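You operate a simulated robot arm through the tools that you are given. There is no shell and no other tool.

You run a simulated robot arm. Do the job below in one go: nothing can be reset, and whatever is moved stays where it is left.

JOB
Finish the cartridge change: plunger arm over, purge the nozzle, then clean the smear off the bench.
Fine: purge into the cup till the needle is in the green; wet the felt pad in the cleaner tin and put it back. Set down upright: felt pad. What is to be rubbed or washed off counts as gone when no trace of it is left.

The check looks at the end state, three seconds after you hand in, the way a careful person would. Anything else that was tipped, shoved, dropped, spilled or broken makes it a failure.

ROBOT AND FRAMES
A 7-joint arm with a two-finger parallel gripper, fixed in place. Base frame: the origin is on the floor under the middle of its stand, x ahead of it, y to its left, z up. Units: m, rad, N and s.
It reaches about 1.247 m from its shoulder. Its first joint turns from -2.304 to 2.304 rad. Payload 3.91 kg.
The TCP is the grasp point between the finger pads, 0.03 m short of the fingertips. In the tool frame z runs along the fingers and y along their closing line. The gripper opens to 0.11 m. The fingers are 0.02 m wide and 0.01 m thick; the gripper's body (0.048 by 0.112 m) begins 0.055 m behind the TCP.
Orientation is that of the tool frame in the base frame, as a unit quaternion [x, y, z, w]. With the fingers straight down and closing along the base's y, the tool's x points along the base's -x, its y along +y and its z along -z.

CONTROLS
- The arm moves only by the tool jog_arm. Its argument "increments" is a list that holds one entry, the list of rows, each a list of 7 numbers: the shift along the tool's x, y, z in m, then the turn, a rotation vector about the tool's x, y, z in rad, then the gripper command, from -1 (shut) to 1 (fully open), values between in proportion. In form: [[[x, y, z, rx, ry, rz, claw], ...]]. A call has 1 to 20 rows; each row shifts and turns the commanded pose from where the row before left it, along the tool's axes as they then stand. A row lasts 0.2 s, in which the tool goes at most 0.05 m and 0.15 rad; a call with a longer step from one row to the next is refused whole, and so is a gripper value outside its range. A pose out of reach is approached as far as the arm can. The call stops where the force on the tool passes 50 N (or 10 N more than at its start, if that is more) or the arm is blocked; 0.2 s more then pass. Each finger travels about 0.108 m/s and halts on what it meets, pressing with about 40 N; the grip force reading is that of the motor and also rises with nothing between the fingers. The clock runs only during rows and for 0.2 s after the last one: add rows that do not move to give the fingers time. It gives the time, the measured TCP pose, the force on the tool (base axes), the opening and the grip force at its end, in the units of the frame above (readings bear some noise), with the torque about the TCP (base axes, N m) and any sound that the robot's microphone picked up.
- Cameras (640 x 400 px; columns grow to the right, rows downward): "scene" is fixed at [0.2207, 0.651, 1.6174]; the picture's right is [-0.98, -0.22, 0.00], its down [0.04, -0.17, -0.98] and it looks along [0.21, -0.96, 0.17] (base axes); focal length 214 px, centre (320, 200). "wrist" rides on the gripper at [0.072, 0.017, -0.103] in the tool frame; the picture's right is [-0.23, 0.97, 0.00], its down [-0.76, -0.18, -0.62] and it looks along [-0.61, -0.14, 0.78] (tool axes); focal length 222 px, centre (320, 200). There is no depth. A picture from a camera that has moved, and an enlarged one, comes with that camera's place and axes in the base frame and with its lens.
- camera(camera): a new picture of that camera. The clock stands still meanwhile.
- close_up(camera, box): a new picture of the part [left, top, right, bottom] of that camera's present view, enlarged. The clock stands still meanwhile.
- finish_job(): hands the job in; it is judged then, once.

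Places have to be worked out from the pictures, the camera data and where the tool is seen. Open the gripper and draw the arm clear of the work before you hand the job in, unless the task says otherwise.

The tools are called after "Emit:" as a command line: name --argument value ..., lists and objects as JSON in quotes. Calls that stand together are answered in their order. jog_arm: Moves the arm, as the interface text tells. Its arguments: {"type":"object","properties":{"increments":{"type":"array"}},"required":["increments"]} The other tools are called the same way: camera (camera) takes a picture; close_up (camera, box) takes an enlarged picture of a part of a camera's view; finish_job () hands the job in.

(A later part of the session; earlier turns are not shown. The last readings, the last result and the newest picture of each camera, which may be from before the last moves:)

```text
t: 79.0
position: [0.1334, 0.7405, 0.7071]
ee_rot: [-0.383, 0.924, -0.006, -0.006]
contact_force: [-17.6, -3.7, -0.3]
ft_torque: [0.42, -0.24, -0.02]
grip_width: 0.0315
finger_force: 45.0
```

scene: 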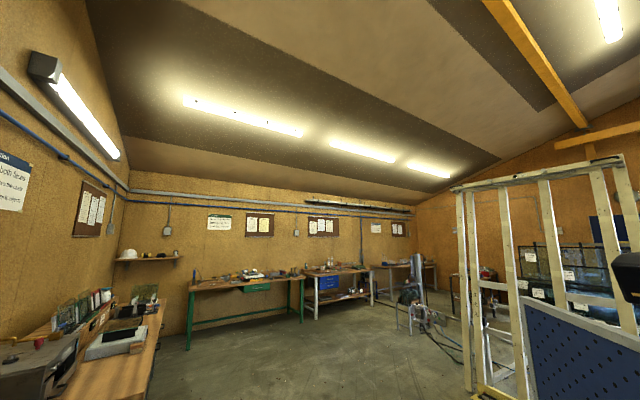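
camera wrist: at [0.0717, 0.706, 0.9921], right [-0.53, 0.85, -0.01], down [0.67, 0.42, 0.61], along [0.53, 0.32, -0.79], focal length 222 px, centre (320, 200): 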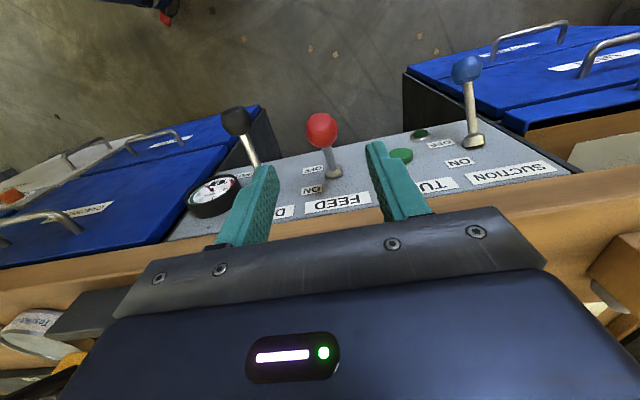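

FEED ball is back at z≈0.707 (its OFF position). Release, lift and check panel.

Emit:
jog_arm --increments '[[[0, 0, 0, 0, 0, 0, 0.0], [0, 0, 0, 0, 0, 0, 0.1], [0, 0, -0.045, 0, 0, 0, 0.1], [0, 0, -0.045, 0, 0, 0, 0.1], [0, 0, -0.045, 0, 0, 0, 0.1], [0, 0, -0.045, 0, 0, 0, 0.1], [0, 0, 0, 0, 0, 0, 0.1]]]'

Emit:
close_up --camera "wrist" --box '[150, 80, 390, 230]'

Emit:
close_up --camera "wrist" --box '[170, 150, 260, 230]'

```text
t: 80.6
position: [0.1355, 0.7427, 0.8874]
ee_rot: [-0.381, 0.924, -0.007, -0.006]
contact_force: [-1.1, -1.3, -0.4]
ft_torque: [0.02, 0.01, 0.01]
grip_width: 0.0606
finger_force: 0.2
```

```text
2.67 times, centred on (270, 155) of wrist
camera zoom: at [0.0723, 0.7055, 0.9906], right [-0.53, 0.85, -0.01], down [0.67, 0.42, 0.61], along [0.53, 0.32, -0.79], focal length 592 px, centre (453, 320)
```

zoom: 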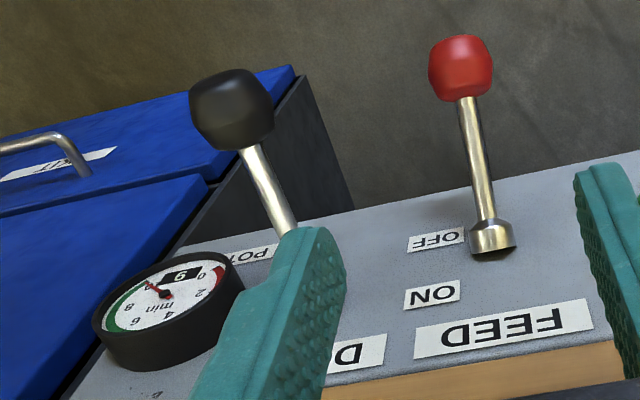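

```text
5.00 times, centred on (215, 190) of wrist
camera zoom: at [0.0723, 0.7055, 0.9906], right [-0.53, 0.85, -0.01], down [0.67, 0.42, 0.61], along [0.53, 0.32, -0.79], focal length 1111 px, centre (845, 250)
```

zoom: 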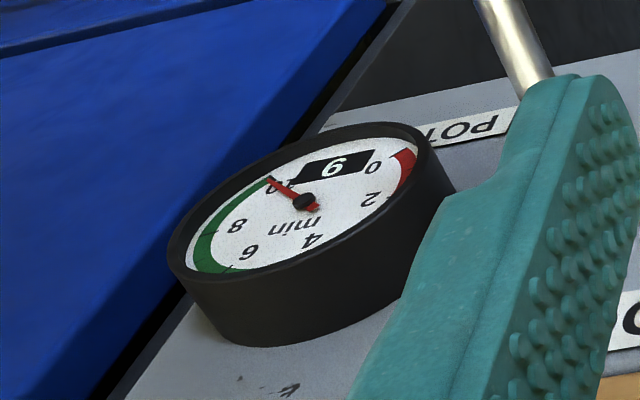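

FEED is OFF and the needle stays at the top of green. Now to the cleaning: I rise, level the tool slightly and travel right along the bench to view pad, tin and smear.

Emit:
jog_arm --increments '[[[0, 0, -0.044, 0, 0, 0, 0.1], [0, 0, -0.044, 0, 0, 0, 0.1], [0, 0, -0.044, 0, 0, 0, 0.1], [0, 0, -0.044, 0, 0, 0, 1], [0, 0, -0.044, 0, 0, 0, 1], [0, 0, -0.044, 0, 0, 0, 1], [0, 0, -0.044, -0.008, -0.0164, 0, 1], [0, -0.043, 0, 0, 0, 0, 1], [0, -0.043, 0, 0, 0, 0, 1], [0, -0.043, 0, 0, 0, 0, 1], [0, -0.043, 0, 0, 0, 0, 1], [0, -0.043, 0, 0, 0, 0, 1], [0, -0.043, 0, 0, 0, 0, 1], [0, -0.043, 0, 0, 0, 0, 1], [0, -0.043, 0, 0, 0, 0, 1], [0, -0.043, 0, 0, 0, 0, 1], [0, -0.043, 0, 0, 0, 0, 1], [0, -0.043, 0, 0, 0, 0, 1], [0, 0, 0, 0, 0, -0.113, 1], [0, 0, 0, 0, 0, -0.113, 1]]]'

Emit:
camera --camera "wrist"

```text
t: 84.8
position: [0.4716, 0.4133, 1.1953]
ee_rot: [-0.483, 0.875, 0.0, 0.001]
contact_force: [-0.3, 0.4, 0.2]
ft_torque: [0.0, -0.01, 0.03]
grip_width: 0.11
finger_force: 0.0
```

```text
taken
camera wrist: at [0.418, 0.3607, 1.2974], right [-0.7, 0.71, 0.0], down [0.55, 0.55, 0.62], along [0.44, 0.44, -0.78], focal length 222 px, centre (320, 200)
```

wrist: 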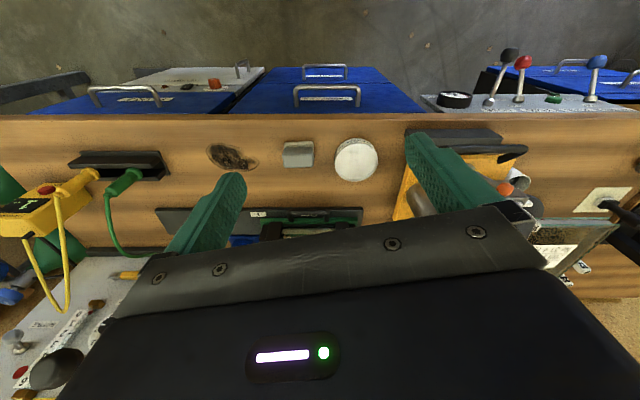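

Good square view; I zoom on pad, tin and smear.

Emit:
close_up --camera "wrist" --box '[190, 100, 398, 230]'

Emit:
close_up --camera "wrist" --box '[270, 125, 350, 175]'

Emit:
close_up --camera "wrist" --box '[325, 130, 389, 190]'

Emit:
close_up --camera "wrist" --box '[195, 130, 275, 180]'

```text
3.08 times, centred on (294, 165) of wrist
camera zoom: at [0.418, 0.3607, 1.2974], right [-0.7, 0.71, 0.0], down [0.55, 0.55, 0.62], along [0.44, 0.44, -0.78], focal length 684 px, centre (400, 308)
```

zoom: 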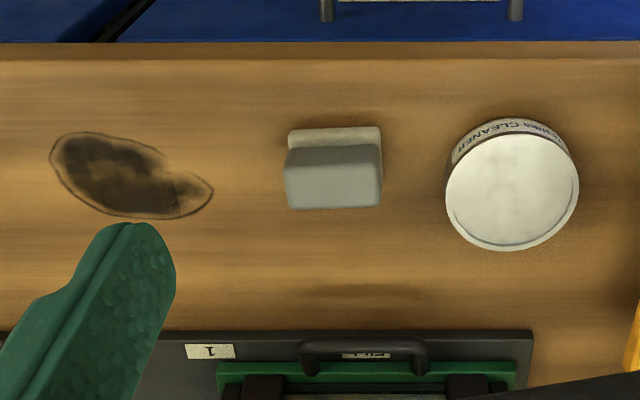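

```text
8.00 times, centred on (310, 150) of wrist
camera zoom: at [0.418, 0.3607, 1.2974], right [-0.7, 0.71, 0.0], down [0.55, 0.55, 0.62], along [0.44, 0.44, -0.78], focal length 1777 px, centre (400, 600)
```

zoom: 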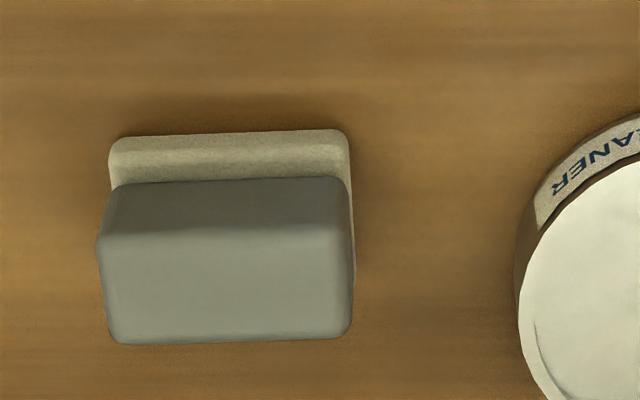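

```text
6.67 times, centred on (357, 160) of wrist
camera zoom: at [0.418, 0.3607, 1.2974], right [-0.7, 0.71, 0.0], down [0.55, 0.55, 0.62], along [0.44, 0.44, -0.78], focal length 1481 px, centre (73, 467)
```

zoom: 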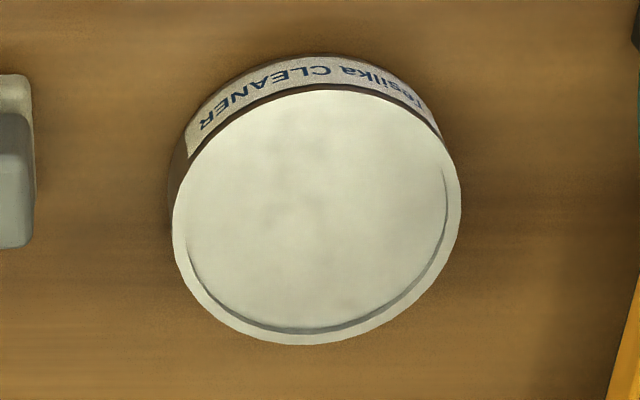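

```text
8.00 times, centred on (235, 155) of wrist
camera zoom: at [0.418, 0.3607, 1.2974], right [-0.7, 0.71, 0.0], down [0.55, 0.55, 0.62], along [0.44, 0.44, -0.78], focal length 1777 px, centre (1000, 560)
```

zoom: 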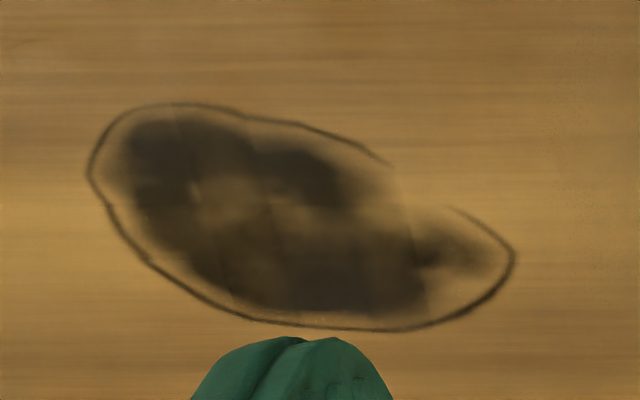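

The tin holds a soaked surface just under its rim; the pad has a felt base with a handle block, aligned with the bench; smear ≈12×7 cm. I'll move above the pad with the fingers closing along the bench direction and look closer.

Emit:
jog_arm --increments '[[[0, 0, 0, 0, 0, 0.112, 1], [0, 0, 0, 0, 0, 0.112, 1], [-0.0342, -0.0103, 0.03, 0, 0, 0, 1], [-0.0342, -0.0103, 0.03, 0, 0, 0, 1], [-0.0342, -0.0103, 0.03, 0, 0, 0, 1], [-0.0342, -0.0103, 0.03, 0, 0, 0, 1], [0, 0, 0, 0, 0, 0, 1]]]'

Emit:
camera --camera "wrist"

Emit:
close_up --camera "wrist" --box '[220, 50, 460, 200]'

```text
t: 86.4
position: [0.5975, 0.483, 1.075]
ee_rot: [-0.382, 0.924, 0.0, 0.001]
contact_force: [0.3, -0.4, 0.2]
ft_torque: [0.02, 0.02, 0.01]
grip_width: 0.1098
finger_force: 0.0
```

```text
taken
camera wrist: at [0.5342, 0.4425, 1.1775], right [-0.53, 0.85, 0.0], down [0.66, 0.41, 0.62], along [0.53, 0.33, -0.78], focal length 222 px, centre (320, 200)
```

wrist: 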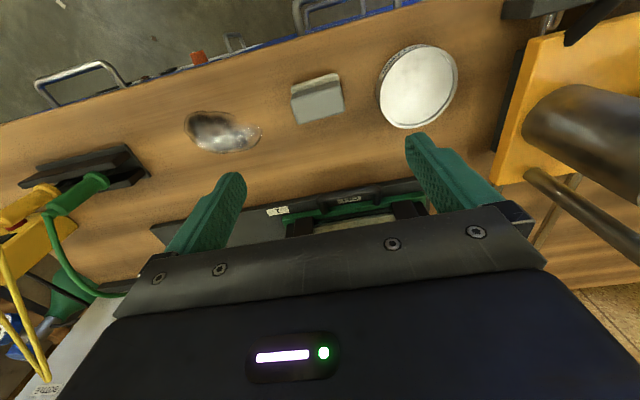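

```text
2.67 times, centred on (340, 125) of wrist
camera zoom: at [0.5342, 0.4425, 1.1775], right [-0.53, 0.85, 0.0], down [0.66, 0.41, 0.62], along [0.53, 0.33, -0.78], focal length 592 px, centre (267, 400)
```

zoom: 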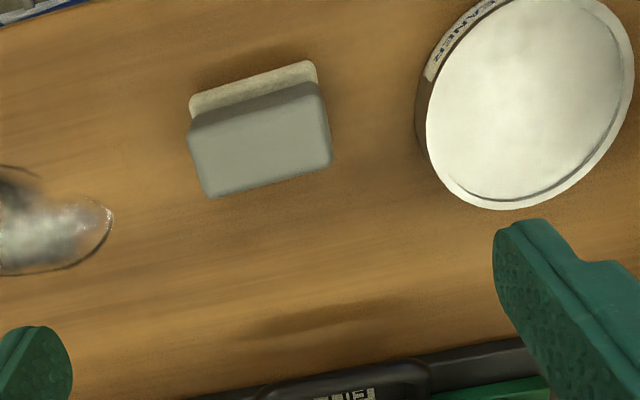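

Pad centre ≈(0.598, 0.480), handle top z≈0.912, bench z≈0.86, long axis at ~137.5°; tin centre ≈(0.5235, 0.573), rim z≈0.889. I'll trim the yaw by 2.6°, narrow the opening to 85 mm, and come down partway to check.

Emit:
jog_arm --increments '[[[0.002, -0.0023, 0, 0, 0, -0.045, 0.545], [0, 0, 0.04, 0, 0, 0, 0.545], [0, 0, 0.04, 0, 0, 0, 0.545], [0, 0, 0.035, 0, 0, 0, 0.545], [0, 0, 0, 0, 0, 0, 0.545]]]'

Emit:
camera --camera "wrist"

Emit:
close_up --camera "wrist" --box '[220, 90, 460, 240]'

```text
t: 87.6
position: [0.5967, 0.4783, 0.9597]
ee_rot: [-0.403, 0.915, 0.0, -0.001]
contact_force: [0.9, -0.5, 0.6]
ft_torque: [-0.01, -0.01, 0.02]
grip_width: 0.0848
finger_force: 0.0
```

```text
taken
camera wrist: at [0.5349, 0.4356, 1.062], right [-0.57, 0.82, 0.0], down [0.64, 0.44, 0.62], along [0.51, 0.35, -0.78], focal length 222 px, centre (320, 200)
```

wrist: 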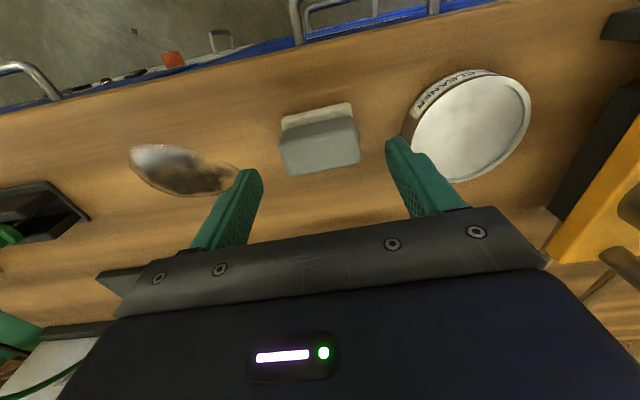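

```text
2.67 times, centred on (340, 165) of wrist
camera zoom: at [0.5349, 0.4356, 1.062], right [-0.57, 0.82, 0.0], down [0.64, 0.44, 0.62], along [0.51, 0.35, -0.78], focal length 592 px, centre (267, 293)
```

zoom: 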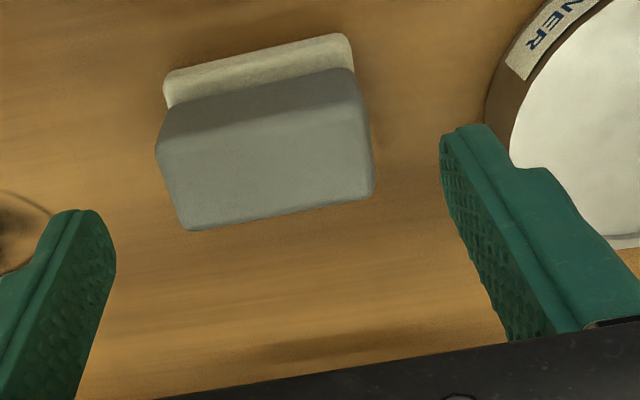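

Alignment is good (centre within ~1 mm, yaw 137.5°). Descend to z≈0.908 and close on the handle.

Emit:
jog_arm --increments '[[[0, 0, 0.026, 0, 0, 0, 0.545], [0, 0, 0.026, 0, 0, 0, 0.545], [0, 0, 0, 0, 0, 0, 0.3], [0, 0, 0, 0, 0, 0, 0.0], [0, 0, 0, 0, 0, 0, -0.3], [0, 0, 0, 0, 0, 0, -0.3]]]'

Emit:
close_up --camera "wrist" --box '[200, 90, 440, 240]'

```text
t: 89.0
position: [0.5983, 0.4785, 0.9088]
ee_rot: [-0.404, 0.915, 0.0, 0.001]
contact_force: [0.5, 0.7, -0.3]
ft_torque: [-0.01, 0.02, 0.01]
grip_width: 0.0612
finger_force: 40.4
```

```text
2.67 times, centred on (320, 165) of wrist
camera zoom: at [0.5355, 0.4362, 1.0103], right [-0.57, 0.82, 0.0], down [0.64, 0.44, 0.62], along [0.51, 0.35, -0.78], focal length 592 px, centre (320, 293)
```

zoom: 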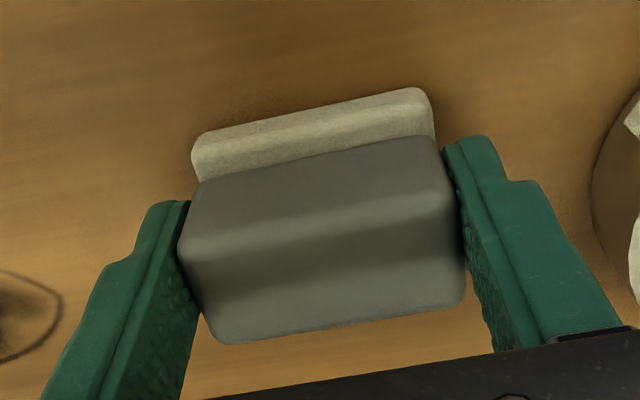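

Pad gripped (61 mm, 40 N). Lift 9 cm and move over the tin, then check the alignment.

Emit:
jog_arm --increments '[[[0, 0, -0.03, 0, 0, 0, -0.3], [0, 0, -0.03, 0, 0, 0, -0.3], [0, 0, -0.03, 0, 0, 0, -0.3], [-0.006, 0.0394, 0, 0, 0, 0, -0.3], [-0.006, 0.0394, 0, 0, 0, 0, -0.3], [-0.006, 0.0394, 0, 0, 0, 0, -0.3], [0, 0, 0, 0, 0, 0, -0.3]]]'

Emit:
camera --camera "wrist"

Emit:
close_up --camera "wrist" --box '[200, 60, 440, 210]'

```text
t: 90.6
position: [0.5217, 0.5721, 0.9975]
ee_rot: [-0.404, 0.915, 0.001, 0.001]
contact_force: [-0.9, -0.2, 0.7]
ft_torque: [0.03, 0.01, 0.0]
grip_width: 0.0384
finger_force: 0.0
```

```text
taken
camera wrist: at [0.4596, 0.5298, 1.1008], right [-0.57, 0.82, 0.0], down [0.64, 0.44, 0.62], along [0.51, 0.35, -0.78], focal length 222 px, centre (320, 200)
```

wrist: 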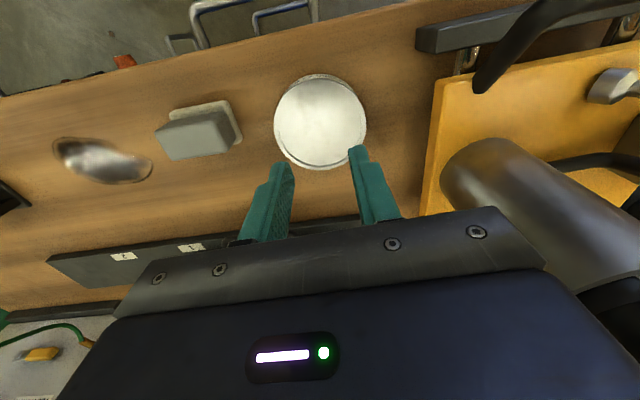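

```text
2.67 times, centred on (320, 135) of wrist
camera zoom: at [0.4596, 0.5298, 1.1008], right [-0.57, 0.82, 0.0], down [0.64, 0.44, 0.62], along [0.51, 0.35, -0.78], focal length 592 px, centre (320, 373)
```

zoom: 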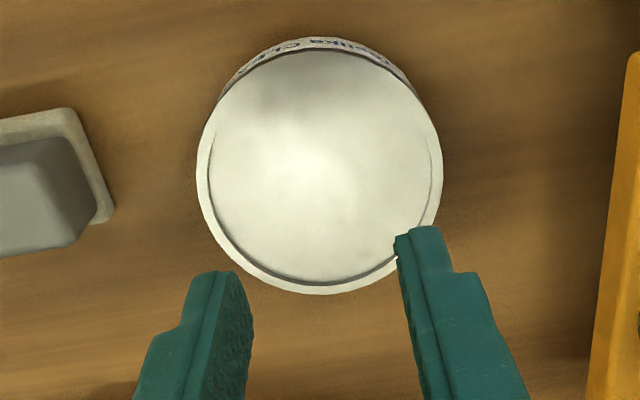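

The pad slipped out and stayed on the bench, still upright it seems. I look at it closely to see its pose and handle shape.

Emit:
close_up --camera "wrist" --box '[140, 85, 268, 165]'

```text
5.00 times, centred on (204, 125) of wrist
camera zoom: at [0.4596, 0.5298, 1.1008], right [-0.57, 0.82, 0.0], down [0.64, 0.44, 0.62], along [0.51, 0.35, -0.78], focal length 1111 px, centre (900, 575)
```

zoom: 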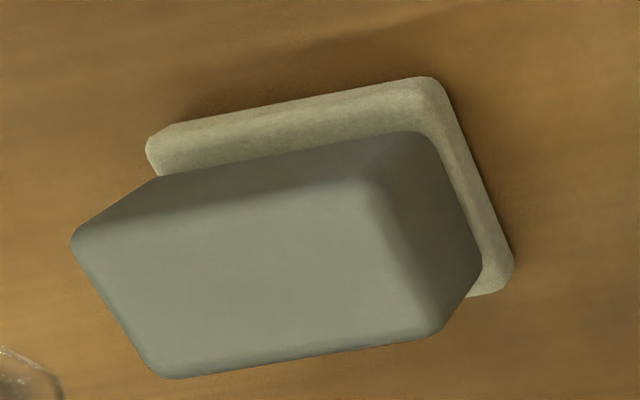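

The felt base (61 mm) is wider than the handle, so I likely pinched only the felt's top edge. I'll return over the pad with fingers open and re-measure before gripping higher on the handle.

Emit:
jog_arm --increments '[[[0, 0, 0, 0, 0, 0, 0.545], [0.006, -0.039, 0, 0, 0, 0, 0.545], [0.006, -0.039, 0, 0, 0, 0, 0.545], [0.006, -0.039, -0.005, 0, 0, 0, 0.545], [0, 0, 0, 0, 0, 0, 0.545]]]'

Emit:
camera --camera "wrist"

Emit:
close_up --camera "wrist" --box '[260, 70, 388, 150]'

```text
t: 91.8
position: [0.5966, 0.4801, 1.0024]
ee_rot: [-0.403, 0.915, 0.001, 0.001]
contact_force: [-0.1, 0.2, 0.0]
ft_torque: [-0.03, 0.0, 0.01]
grip_width: 0.0845
finger_force: 0.0
```

```text
taken
camera wrist: at [0.5343, 0.4373, 1.105], right [-0.57, 0.82, 0.0], down [0.64, 0.44, 0.62], along [0.51, 0.35, -0.78], focal length 222 px, centre (320, 200)
```

wrist: 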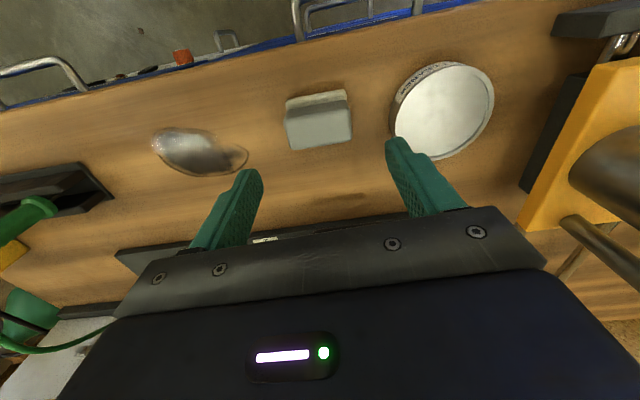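

```text
5.00 times, centred on (324, 110) of wrist
camera zoom: at [0.5343, 0.4373, 1.105], right [-0.57, 0.82, 0.0], down [0.64, 0.44, 0.62], along [0.51, 0.35, -0.78], focal length 1111 px, centre (300, 650)
```

zoom: 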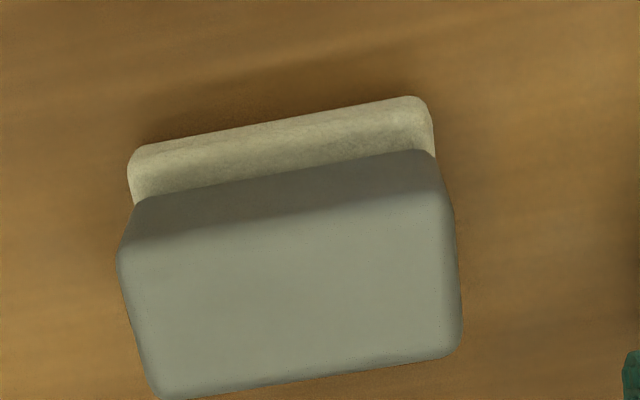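

The handle's lower edge is at z≈0.885 (felt is ~25 mm thick), which explains the slip. I'll grip higher with tips at ≈0.888 and lift gently, checking the width.

Emit:
jog_arm --increments '[[[0.0016, -0.0007, 0.042, 0, 0, 0, 0.545], [0, 0, 0.042, 0, 0, 0, 0.545], [0, 0, 0, 0, 0, 0, 0.3], [0, 0, 0, 0, 0, 0, 0.0], [0, 0, 0, 0, 0, 0, -0.3], [0, 0, 0, 0, 0, 0, -0.3]]]'

Emit:
close_up --camera "wrist" --box '[200, 90, 440, 240]'

```text
t: 93.2
position: [0.5955, 0.4792, 0.9189]
ee_rot: [-0.403, 0.915, 0.0, 0.001]
contact_force: [-0.3, -0.3, 0.7]
ft_torque: [-0.04, 0.01, -0.03]
grip_width: 0.0617
finger_force: 40.5
```

```text
2.67 times, centred on (320, 165) of wrist
camera zoom: at [0.5333, 0.4357, 1.0201], right [-0.57, 0.82, 0.0], down [0.64, 0.44, 0.62], along [0.51, 0.35, -0.78], focal length 592 px, centre (320, 293)
```

zoom: 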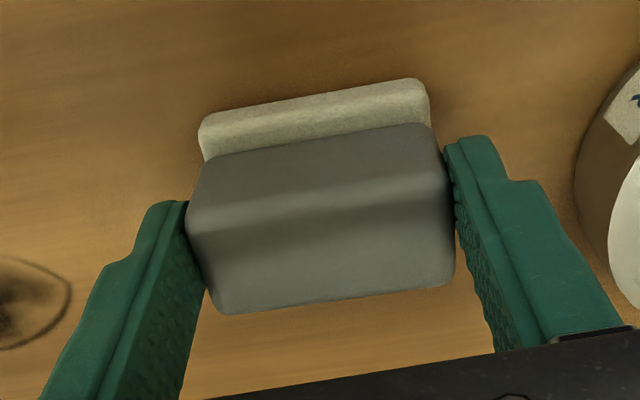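

Width reads 61.7 mm. I lift very slowly by 1 cm and check that the width holds.

Emit:
jog_arm --increments '[[[0, 0, 0, 0, 0, 0, -1], [0, 0, -0.003, 0, 0, 0, -1], [0, 0, -0.003, 0, 0, 0, -1], [0, 0, -0.004, 0, 0, 0, -1], [0, 0, 0, 0, 0, 0, -1]]]'

Emit:
close_up --camera "wrist" --box '[200, 90, 440, 240]'

```text
t: 94.4
position: [0.5978, 0.4788, 0.9281]
ee_rot: [-0.403, 0.915, 0.0, 0.001]
contact_force: [0.1, 0.1, -1.1]
ft_torque: [0.0, 0.01, -0.02]
grip_width: 0.0616
finger_force: 39.6
```

```text
2.67 times, centred on (320, 165) of wrist
camera zoom: at [0.5344, 0.4358, 1.0309], right [-0.57, 0.82, 0.0], down [0.64, 0.44, 0.62], along [0.51, 0.35, -0.78], focal length 592 px, centre (320, 293)
```

zoom: 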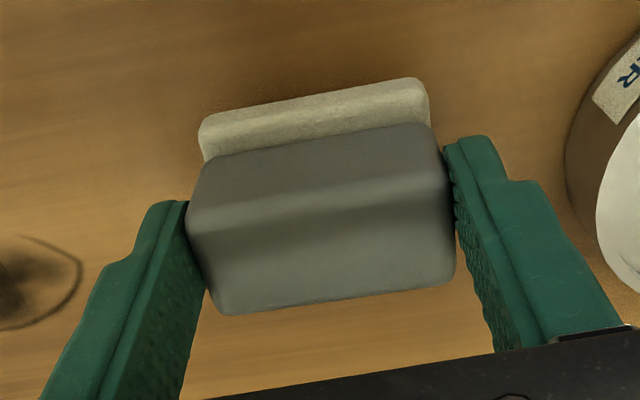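

Held firmly now. Lift ~5.5 cm more gently and carry it slowly over the tin.

Emit:
jog_arm --increments '[[[0, 0, -0.01, 0, 0, 0, -1], [0, 0, -0.015, 0, 0, 0, -1], [0, 0, -0.015, 0, 0, 0, -1], [0, 0, -0.015, 0, 0, 0, -1], [-0.0015, 0.01, 0, 0, 0, 0, -1], [-0.003, 0.0198, 0, 0, 0, 0, -1], [-0.003, 0.0198, 0, 0, 0, 0, -1], [-0.003, 0.0198, 0, 0, 0, 0, -1], [-0.003, 0.0198, 0, 0, 0, 0, -1], [-0.003, 0.0198, 0, 0, 0, 0, -1], [-0.0015, 0.01, 0, 0, 0, 0, -1], [0, 0, 0, 0, 0, 0, -1]]]'

Emit:
camera --camera "wrist"

Emit:
close_up --camera "wrist" --box '[200, 60, 440, 210]'

```text
t: 97.0
position: [0.52, 0.5722, 0.9846]
ee_rot: [-0.403, 0.915, 0.001, 0.001]
contact_force: [0.1, -0.3, -0.7]
ft_torque: [0.02, 0.02, -0.02]
grip_width: 0.0609
finger_force: 39.9
```

```text
taken
camera wrist: at [0.4587, 0.5289, 1.0867], right [-0.57, 0.82, 0.0], down [0.64, 0.44, 0.62], along [0.51, 0.35, -0.78], focal length 222 px, centre (320, 200)
```

wrist: 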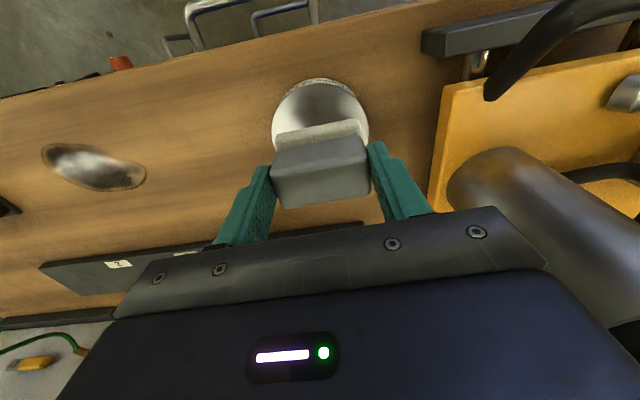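

```text
2.67 times, centred on (320, 135) of wrist
camera zoom: at [0.4587, 0.5289, 1.0867], right [-0.57, 0.82, 0.0], down [0.64, 0.44, 0.62], along [0.51, 0.35, -0.78], focal length 592 px, centre (320, 373)
```

zoom: 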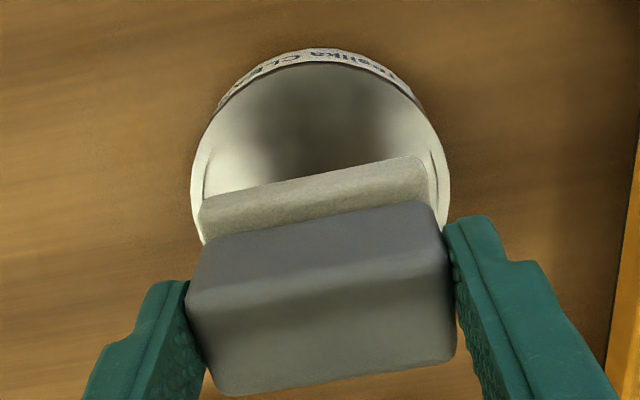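

The pad hangs level over the tin. Small correction, then lower to just above the tin surface and continue in fine steps watching for contact force.

Emit:
jog_arm --increments '[[[-0.0013, -0.0015, 0.01, 0, 0, 0, -1], [0, 0, 0.01, 0, 0, 0, -1], [0, 0, 0.01, 0, 0, 0, -1], [0, 0, 0.004, 0, 0, 0, -1], [0, 0, 0.003, 0, 0, 0, -1], [0, 0, 0, 0, 0, 0, -1]]]'

```text
t: 98.4
position: [0.5228, 0.5708, 0.9464]
ee_rot: [-0.403, 0.915, 0.0, 0.0]
contact_force: [-0.7, 0.6, -0.4]
ft_torque: [0.0, 0.03, -0.01]
grip_width: 0.0612
finger_force: 40.2
```

No contact yet at z≈0.946. I continue down in 2 mm steps.

Emit:
jog_arm --increments '[[[0, 0, 0.002, 0, 0, 0, -1], [0, 0, 0.002, 0, 0, 0, -1], [0, 0, 0.002, 0, 0, 0, -1], [0, 0, 0, 0, 0, 0, -1]]]'

Emit:
close_up --camera "wrist" --box '[200, 60, 440, 210]'

```text
t: 99.4
position: [0.5232, 0.5722, 0.9448]
ee_rot: [-0.404, 0.915, 0.002, 0.003]
contact_force: [-0.8, -1.2, 14.9]
ft_torque: [-0.18, 0.04, -0.05]
grip_width: 0.0613
finger_force: 40.5
stopped in row 4: the force on the tool passed its limit at 52 N (the readings are from after the stop); the commanded pose is now the measured one
```

```text
2.67 times, centred on (320, 135) of wrist
camera zoom: at [0.461, 0.5294, 1.0473], right [-0.57, 0.82, 0.0], down [0.64, 0.44, 0.63], along [0.52, 0.36, -0.78], focal length 592 px, centre (320, 373)
```

zoom: 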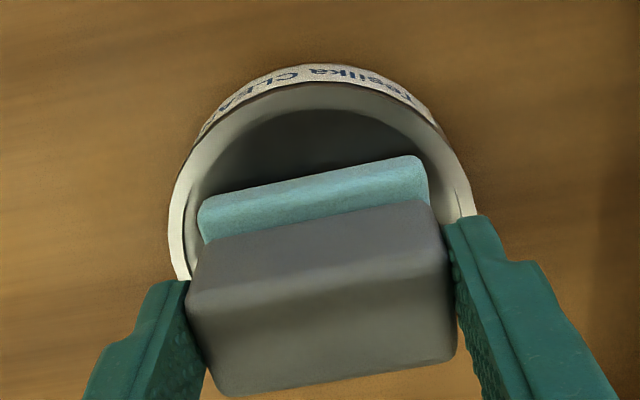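

The felt has turned teal, so it is wet. I lift it out and carry it over to the smear, staying 5 cm up.

Emit:
jog_arm --increments '[[[0, 0, -0.004, 0, 0, 0, -1], [0, 0, -0.008, 0, 0.007, 0, -1], [0, 0, -0.015, 0, 0, 0, -1], [0, 0, -0.015, 0, 0, 0, -1], [0, 0, -0.013, 0, 0, 0, -1], [0.0003, -0.0144, 0, 0, 0, 0, -1], [0.0006, -0.0287, 0, 0, 0, 0, -1], [0.0006, -0.0287, 0, 0, 0, 0, -1], [0.0006, -0.0287, 0, 0, 0, 0, -1], [0.0006, -0.0287, 0, 0, 0, 0, -1], [0.0006, -0.0287, 0, 0, 0, 0, -1], [0.0006, -0.0287, 0, 0, 0, 0, -1], [0.0006, -0.0287, 0, 0, 0, 0, -1], [0.0003, -0.0144, 0, 0, 0, 0, -1], [0, 0, 0, 0, 0, 0, -1]]]'

Emit:
camera --camera "wrist"

Emit:
close_up --camera "wrist" --box '[200, 60, 440, 210]'

```text
t: 102.6
position: [0.6899, 0.4132, 0.9985]
ee_rot: [-0.404, 0.915, 0.0, -0.001]
contact_force: [-0.6, 0.2, -1.2]
ft_torque: [0.04, -0.01, 0.0]
grip_width: 0.0609
finger_force: 39.9
```

```text
taken
camera wrist: at [0.6283, 0.3707, 1.1012], right [-0.57, 0.82, 0.0], down [0.65, 0.44, 0.62], along [0.51, 0.35, -0.78], focal length 222 px, centre (320, 200)
```

wrist: 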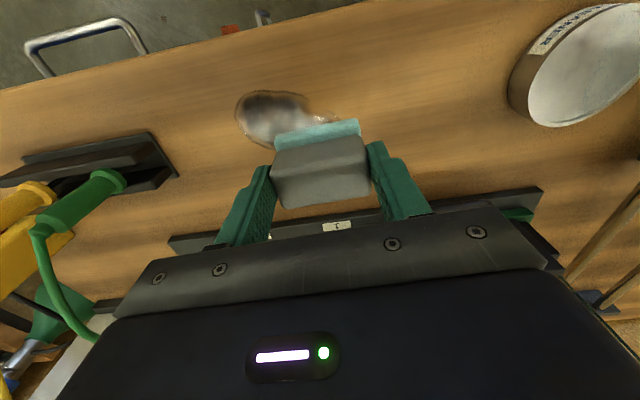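

```text
2.67 times, centred on (320, 135) of wrist
camera zoom: at [0.6283, 0.3707, 1.1012], right [-0.57, 0.82, 0.0], down [0.65, 0.44, 0.62], along [0.51, 0.35, -0.78], focal length 592 px, centre (320, 373)
```

zoom: 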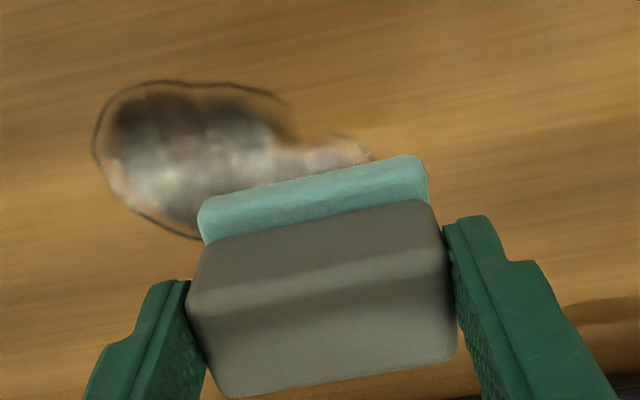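

The smear spans s from −0.287 to −0.175 and n from 0.745 to 0.815 in bench coordinates; the pad is over its right half. I lower to just above the bench, then touch down in 2 mm steps.

Emit:
jog_arm --increments '[[[0, 0, 0.015, 0, 0, 0, -1], [0, 0, 0.015, 0, 0, 0, -1], [0, 0, 0.015, 0, 0, 0, -1], [0, 0, 0.015, 0, 0, 0, -1], [0, 0, 0.01, 0, 0, 0, -1], [0, 0, 0.005, 0, 0, 0, -1], [0, 0, 0.003, 0, 0, 0, -1], [0, 0, 0, 0, 0, 0, -1]]]'

```text
t: 104.4
position: [0.6897, 0.4135, 0.9209]
ee_rot: [-0.404, 0.915, 0.0, 0.0]
contact_force: [0.4, -0.9, -0.4]
ft_torque: [-0.02, 0.02, -0.01]
grip_width: 0.0609
finger_force: 39.7
```

No contact at z≈0.921 yet; a few more 1 mm steps.

Emit:
jog_arm --increments '[[[0, 0, 0.0015, 0, 0, 0, -1], [0, 0, 0.001, 0, 0, 0, -1], [0, 0, 0, 0, 0, 0, -1]]]'

```text
t: 105.2
position: [0.6908, 0.4142, 0.9178]
ee_rot: [-0.403, 0.915, 0.001, 0.0]
contact_force: [0.2, -0.1, -0.3]
ft_torque: [0.0, 0.02, 0.01]
grip_width: 0.061
finger_force: 40.1
```

Emit:
jog_arm --increments '[[[0, 0, 0.001, 0, 0, 0, -1], [0, 0, 0.001, 0, 0, 0, -1], [0, 0, 0, 0, 0, 0, -1]]]'

```text
t: 106.0
position: [0.6889, 0.4151, 0.9162]
ee_rot: [-0.404, 0.915, 0.0, 0.001]
contact_force: [-1.5, -1.4, 18.5]
ft_torque: [0.13, -0.17, 0.0]
grip_width: 0.0609
finger_force: 40.3
```

Touchdown with ~18 N. I rub along the bench over the middle lane: out to the left end and back.

Emit:
jog_arm --increments '[[[0.0007, -0.016, 0, 0, 0, 0, -1], [0.0007, -0.016, 0, 0, 0, 0, -1], [0.0007, -0.016, 0, 0, 0, 0, -1], [0.0007, -0.016, 0, 0, 0, 0, -1], [0.0007, -0.016, 0, 0, 0, 0, -1], [-0.0007, 0.016, 0, 0, 0, 0, -1], [-0.0007, 0.016, 0, 0, 0, 0, -1], [-0.0007, 0.016, 0, 0, 0, 0, -1], [-0.0007, 0.016, 0, 0, 0, 0, -1], [-0.0007, 0.016, 0, 0, 0, 0, -1], [0, 0, 0, 0, 0, 0, -1]]]'

Emit:
close_up --camera "wrist" --box '[160, 60, 440, 235]'

```text
t: 108.4
position: [0.6887, 0.4137, 0.9159]
ee_rot: [-0.403, 0.915, 0.001, -0.001]
contact_force: [4.0, -3.9, 24.8]
ft_torque: [-0.15, -0.37, -0.05]
grip_width: 0.061
finger_force: 40.3
```

```text
2.29 times, centred on (300, 148) of wrist
camera zoom: at [0.6271, 0.371, 1.0196], right [-0.57, 0.82, 0.0], down [0.65, 0.44, 0.62], along [0.51, 0.35, -0.78], focal length 508 px, centre (366, 320)
```

zoom: 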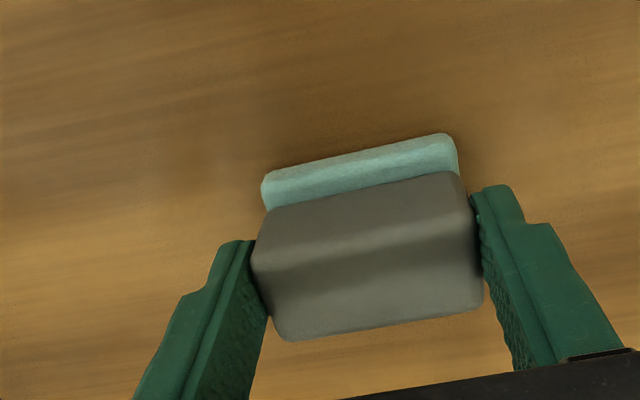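

The smear has practically vanished after one pass. I'll also rub the near and far lanes to catch the outline and edges.

Emit:
jog_arm --increments '[[[0.014, 0, 0, 0, 0, 0, -1], [0.014, 0, 0, 0, 0, 0, -1], [0.0007, -0.017, 0, 0, 0, 0, -1], [0.0007, -0.017, 0, 0, 0, 0, -1], [0.0007, -0.017, 0, 0, 0, 0, -1], [0.0007, -0.017, 0, 0, 0, 0, -1], [0.0007, -0.017, 0, 0, 0, 0, -1], [-0.014, 0, 0, 0, 0, 0, -1], [-0.014, 0, 0, 0, 0, 0, -1], [-0.014, 0, 0, 0, 0, 0, -1], [-0.014, 0, 0, 0, 0, 0, -1], [-0.0007, 0.017, 0, 0, 0, 0, -1], [-0.0007, 0.017, 0, 0, 0, 0, -1], [-0.0007, 0.017, 0, 0, 0, 0, -1], [-0.0007, 0.017, 0, 0, 0, 0, -1], [-0.0007, 0.017, 0, 0, 0, 0, -1], [0.014, 0, 0, 0, 0, 0, -1], [0.014, 0, 0, 0, 0, 0, -1], [0, 0, 0, 0, 0, 0, -1]]]'

Emit:
close_up --camera "wrist" --box '[120, 40, 440, 240]'

```text
t: 112.4
position: [0.689, 0.414, 0.9171]
ee_rot: [-0.403, 0.915, 0.001, 0.0]
contact_force: [0.4, 7.0, 16.7]
ft_torque: [0.31, -0.04, 0.03]
grip_width: 0.0608
finger_force: 39.9
```

```text
2.00 times, centred on (280, 140) of wrist
camera zoom: at [0.627, 0.3721, 1.0192], right [-0.57, 0.82, 0.0], down [0.65, 0.44, 0.62], along [0.51, 0.35, -0.78], focal length 444 px, centre (400, 320)
```

zoom: 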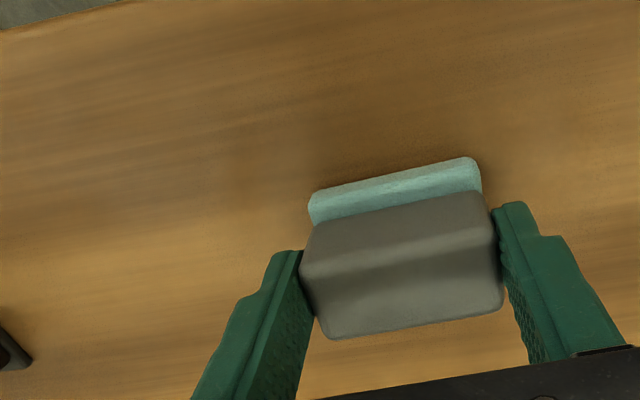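

Looks clean here. I lift and pull up to inspect the whole smear area for any remaining trace.

Emit:
jog_arm --increments '[[[0, 0, -0.005, 0, 0, 0, -1], [0, 0, -0.015, 0, 0, 0, -1], [0, 0, -0.02, 0, 0, 0, -1], [0.01, 0.015, -0.02, 0, 0, 0, -1], [0.02, 0.025, -0.02, 0, 0, 0, -1], [0.02, 0.025, -0.02, 0, 0, 0, -1], [0.02, 0.025, -0.02, 0, 0, 0, -1], [0, 0, 0, 0, 0, 0, -1]]]'

Emit:
camera --camera "wrist"

Emit:
close_up --camera "wrist" --box '[150, 60, 342, 180]'

```text
t: 114.2
position: [0.5766, 0.4236, 1.0359]
ee_rot: [-0.403, 0.915, 0.0, -0.001]
contact_force: [0.2, -0.1, 0.2]
ft_torque: [0.0, -0.01, 0.0]
grip_width: 0.0608
finger_force: 39.9
```

```text
taken
camera wrist: at [0.515, 0.3813, 1.1386], right [-0.57, 0.82, 0.0], down [0.65, 0.44, 0.62], along [0.51, 0.35, -0.78], focal length 222 px, centre (320, 200)
```

wrist: 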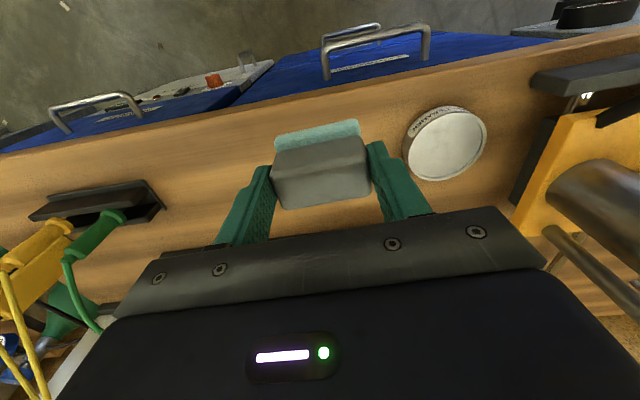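

```text
3.33 times, centred on (246, 120) of wrist
camera zoom: at [0.515, 0.3813, 1.1386], right [-0.57, 0.82, 0.0], down [0.65, 0.44, 0.62], along [0.51, 0.35, -0.78], focal length 740 px, centre (567, 467)
```

zoom: 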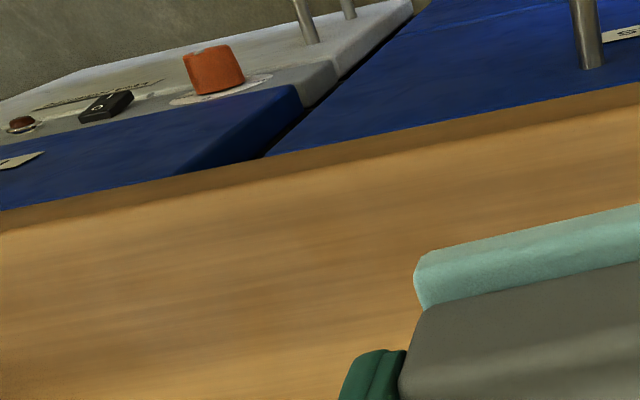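

The smear area projects near (246,170); I zoom there.

Emit:
close_up --camera "wrist" --box '[160, 120, 288, 200]'

```text
5.00 times, centred on (224, 160) of wrist
camera zoom: at [0.515, 0.3813, 1.1386], right [-0.57, 0.82, 0.0], down [0.65, 0.44, 0.62], along [0.51, 0.35, -0.78], focal length 1111 px, centre (800, 400)
```

zoom: 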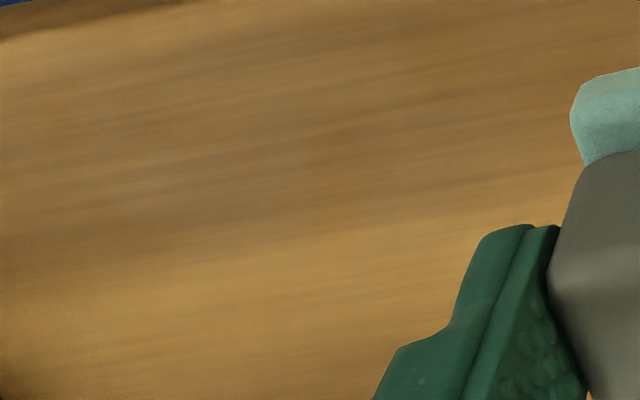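

No trace seen so far. I move above the pad's home spot, from which the whole smear area was visible, and inspect again.

Emit:
jog_arm --increments '[[[-0.018, 0.0078, -0.01, 0, 0, 0, -1], [-0.018, 0.0078, 0, 0, 0, 0, -1], [-0.018, 0.0078, 0, 0, 0, 0, -1], [0, 0, 0, 0, 0, 0, -1]]]'

Emit:
camera --camera "wrist"

Emit:
close_up --camera "wrist" --box '[120, 90, 280, 190]'

```text
t: 115.2
position: [0.5948, 0.4784, 1.0466]
ee_rot: [-0.403, 0.915, 0.001, -0.001]
contact_force: [0.4, 0.8, -0.2]
ft_torque: [0.0, -0.03, -0.01]
grip_width: 0.0609
finger_force: 40.1
```

```text
taken
camera wrist: at [0.5335, 0.4358, 1.1492], right [-0.57, 0.82, 0.0], down [0.65, 0.44, 0.62], along [0.51, 0.35, -0.78], focal length 222 px, centre (320, 200)
```

wrist: 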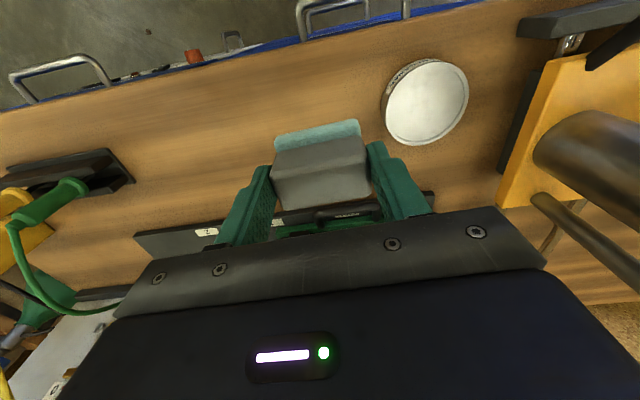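

```text
4.00 times, centred on (200, 140) of wrist
camera zoom: at [0.5335, 0.4358, 1.1492], right [-0.57, 0.82, 0.0], down [0.65, 0.44, 0.62], along [0.51, 0.35, -0.78], focal length 888 px, centre (800, 440)
```

zoom: 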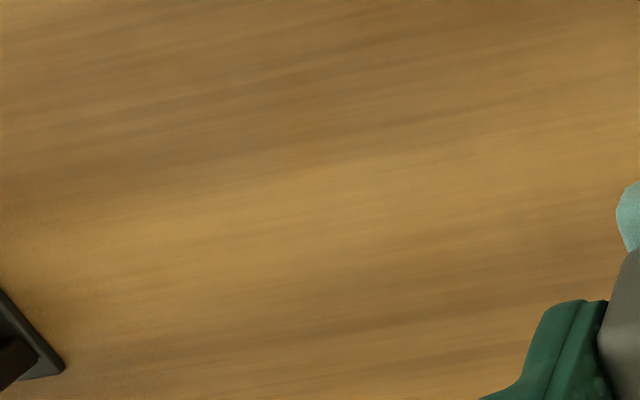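

The area looks clean. I zoom in more to be sure no outline or tint remains.

Emit:
close_up --camera "wrist" --box '[140, 105, 220, 155]'

Emit:
close_up --camera "wrist" --box '[190, 120, 270, 170]'

```text
8.00 times, centred on (180, 130) of wrist
camera zoom: at [0.5335, 0.4358, 1.1492], right [-0.57, 0.82, 0.0], down [0.65, 0.44, 0.62], along [0.51, 0.35, -0.78], focal length 1777 px, centre (1440, 760)
```

zoom: 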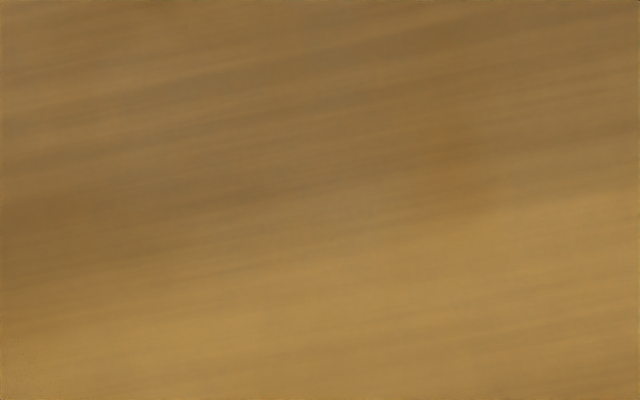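

```text
8.00 times, centred on (230, 145) of wrist
camera zoom: at [0.5335, 0.4358, 1.1492], right [-0.57, 0.82, 0.0], down [0.65, 0.44, 0.62], along [0.51, 0.35, -0.78], focal length 1777 px, centre (1040, 640)
```

zoom: 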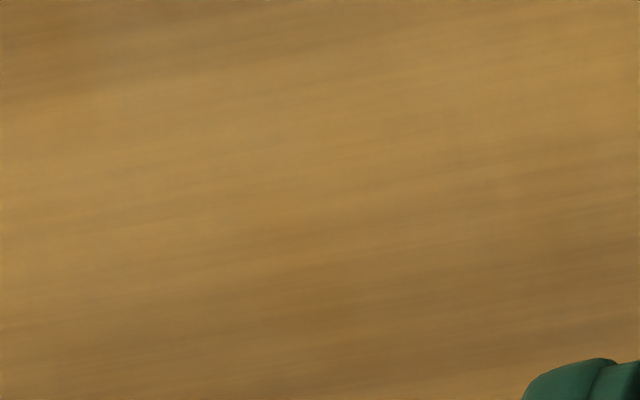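

There may be a very faint grey patch near (0.726, 0.352). I'll go back for a second thorough rubbing round with tighter lanes.

Emit:
jog_arm --increments '[[[0, -0.014, 0, 0, 0, 0, -1], [-0.0005, -0.027, 0, 0, 0, 0, -1], [-0.0005, -0.027, 0, 0, 0, 0, -1], [-0.0005, -0.027, 0, 0, 0, 0, -1], [0, -0.013, 0, 0, 0, 0, -1], [0, 0, 0.0175, 0, 0, 0, -1], [0, 0, 0.0175, 0, 0, 0, -1], [0, 0, 0.0175, 0, 0, 0, -1], [0, 0, 0.0175, 0, 0, 0, -1], [0, 0, 0.0175, 0, 0, 0, -1], [0, 0, 0.0175, 0, 0, 0, -1], [0, 0, 0.0175, 0, 0, 0, -1], [0, 0, 0.004, 0, 0, 0, -1], [0, 0, 0.002, 0, 0, 0, -1], [0, 0, 0, 0, 0, 0, -1]]]'

```text
t: 118.4
position: [0.6755, 0.4068, 0.9168]
ee_rot: [-0.403, 0.915, 0.0, -0.001]
contact_force: [-0.2, 0.8, -1.3]
ft_torque: [-0.01, 0.03, -0.02]
grip_width: 0.0608
finger_force: 40.2
```

Just above contact. Lower 1.5 mm more and start rubbing this lane (n≈0.765), then the next lanes.

Emit:
jog_arm --increments '[[[0, 0, 0.001, 0, 0, 0, -1], [0, 0, 0.0008, 0, 0, 0, -1], [0.0008, -0.018, 0, 0, 0, 0, -1], [0.0008, -0.018, 0, 0, 0, 0, -1], [0.0008, -0.018, 0, 0, 0, 0, -1], [0.0008, -0.018, 0, 0, 0, 0, -1], [0.0008, -0.018, 0, 0, 0, 0, -1], [-0.0008, 0.018, 0, 0, 0, 0, -1], [-0.0008, 0.018, 0, 0, 0, 0, -1], [-0.0008, 0.018, 0, 0, 0, 0, -1], [-0.0008, 0.018, 0, 0, 0, 0, -1], [-0.0008, 0.018, 0, 0, 0, 0, -1], [0, 0, 0, 0, 0, 0, -1]]]'

```text
t: 121.2
position: [0.6751, 0.4071, 0.9171]
ee_rot: [-0.404, 0.915, 0.001, 0.0]
contact_force: [3.8, -2.3, 22.0]
ft_torque: [-0.15, -0.19, -0.06]
grip_width: 0.0605
finger_force: 40.4
```

Good contact (22 N). Near lane out, then the n≈0.785 lane back.

Emit:
jog_arm --increments '[[[0.01, 0, 0, 0, 0, 0, -1], [0.01, 0, 0, 0, 0, 0, -1], [0.0008, -0.018, 0, 0, 0, 0, -1], [0.0008, -0.018, 0, 0, 0, 0, -1], [0.0008, -0.018, 0, 0, 0, 0, -1], [0.0008, -0.018, 0, 0, 0, 0, -1], [0.0008, -0.018, 0, 0, 0, 0, -1], [-0.0135, 0, 0, 0, 0, 0, -1], [-0.0135, 0, 0, 0, 0, 0, -1], [-0.0135, 0, 0, 0, 0, 0, -1], [-0.0008, 0.018, 0, 0, 0, 0, -1], [-0.0008, 0.018, 0, 0, 0, 0, -1], [-0.0008, 0.018, 0, 0, 0, 0, -1], [-0.0008, 0.018, 0, 0, 0, 0, -1], [-0.0008, 0.018, 0, 0, 0, 0, -1], [0, 0, 0, 0, 0, 0, -1]]]'

```text
t: 124.6
position: [0.6907, 0.4219, 0.9159]
ee_rot: [-0.403, 0.915, 0.001, 0.0]
contact_force: [3.6, -2.9, 18.5]
ft_torque: [-0.13, -0.19, -0.03]
grip_width: 0.0606
finger_force: 39.9
```

Now the far lane (n≈0.81) out and back through the middle.

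Emit:
jog_arm --increments '[[[-0.0115, 0, 0, 0, 0, 0, -1], [-0.0115, 0, 0, 0, 0, 0, -1], [0.0008, -0.018, 0, 0, 0, 0, -1], [0.0008, -0.018, 0, 0, 0, 0, -1], [0.0008, -0.018, 0, 0, 0, 0, -1], [0.0008, -0.018, 0, 0, 0, 0, -1], [0.0008, -0.018, 0, 0, 0, 0, -1], [0.0115, 0, 0, 0, 0, 0, -1], [0.0115, 0, 0, 0, 0, 0, -1], [0.0115, 0, 0, 0, 0, 0, -1], [-0.0008, 0.018, 0, 0, 0, 0, -1], [-0.0008, 0.018, 0, 0, 0, 0, -1], [-0.0008, 0.018, 0, 0, 0, 0, -1], [-0.0008, 0.018, 0, 0, 0, 0, -1], [-0.0008, 0.018, 0, 0, 0, 0, -1], [0, 0, 0, 0, 0, 0, -1]]]'

```text
t: 128.0
position: [0.6814, 0.4138, 0.9157]
ee_rot: [-0.404, 0.915, 0.0, -0.002]
contact_force: [-1.9, 2.1, 3.5]
ft_torque: [-0.03, 0.06, 0.01]
grip_width: 0.061
finger_force: 40.4
```

Second round done. Lift and carry the pad back over its home spot (0.5955, 0.4792), then inspect the area again.

Emit:
jog_arm --increments '[[[0, 0, -0.004, 0, 0, 0, -1], [0, 0, -0.012, 0, 0, 0, -1], [0, 0, -0.02, 0, 0, 0, -1], [0, 0, -0.024, 0, 0, 0, -1], [0.001, 0.0135, 0, 0, 0, 0, -1], [0.0022, 0.025, 0, 0, 0, 0, -1], [0.0022, 0.025, 0, 0, 0, 0, -1], [0.0022, 0.025, 0, 0, 0, 0, -1], [0.001, 0.0135, 0, 0, 0, 0, -1], [0.001, 0.0055, 0, 0, 0, 0, -1], [0, 0, 0, 0, 0, 0, -1]]]'

Emit:
camera --camera "wrist"

Emit:
close_up --camera "wrist" --box '[100, 100, 292, 220]'

```text
t: 130.4
position: [0.5953, 0.479, 0.9757]
ee_rot: [-0.404, 0.915, 0.0, -0.001]
contact_force: [-0.2, -0.5, 0.0]
ft_torque: [-0.02, 0.01, 0.02]
grip_width: 0.0609
finger_force: 39.9
```

```text
taken
camera wrist: at [0.5339, 0.4358, 1.0789], right [-0.57, 0.82, 0.0], down [0.65, 0.44, 0.62], along [0.51, 0.35, -0.78], focal length 222 px, centre (320, 200)
```

wrist: 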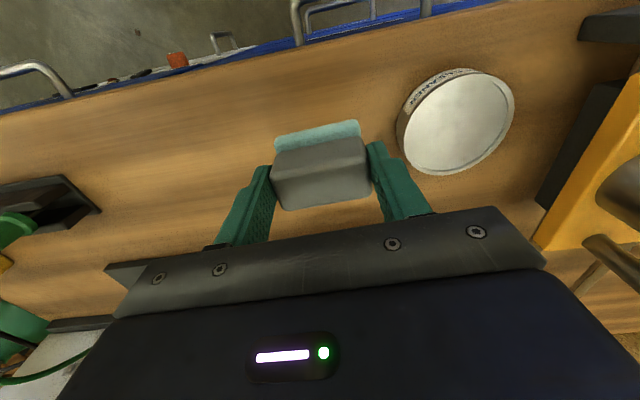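

```text
3.33 times, centred on (196, 160) of wrist
camera zoom: at [0.5339, 0.4358, 1.0789], right [-0.57, 0.82, 0.0], down [0.65, 0.44, 0.62], along [0.51, 0.35, -0.78], focal length 740 px, centre (733, 333)
```

zoom: 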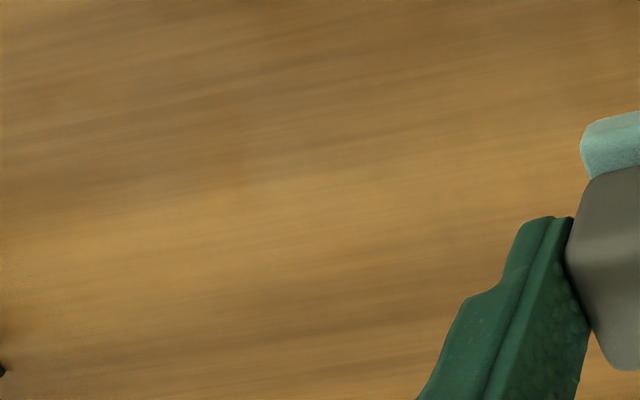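

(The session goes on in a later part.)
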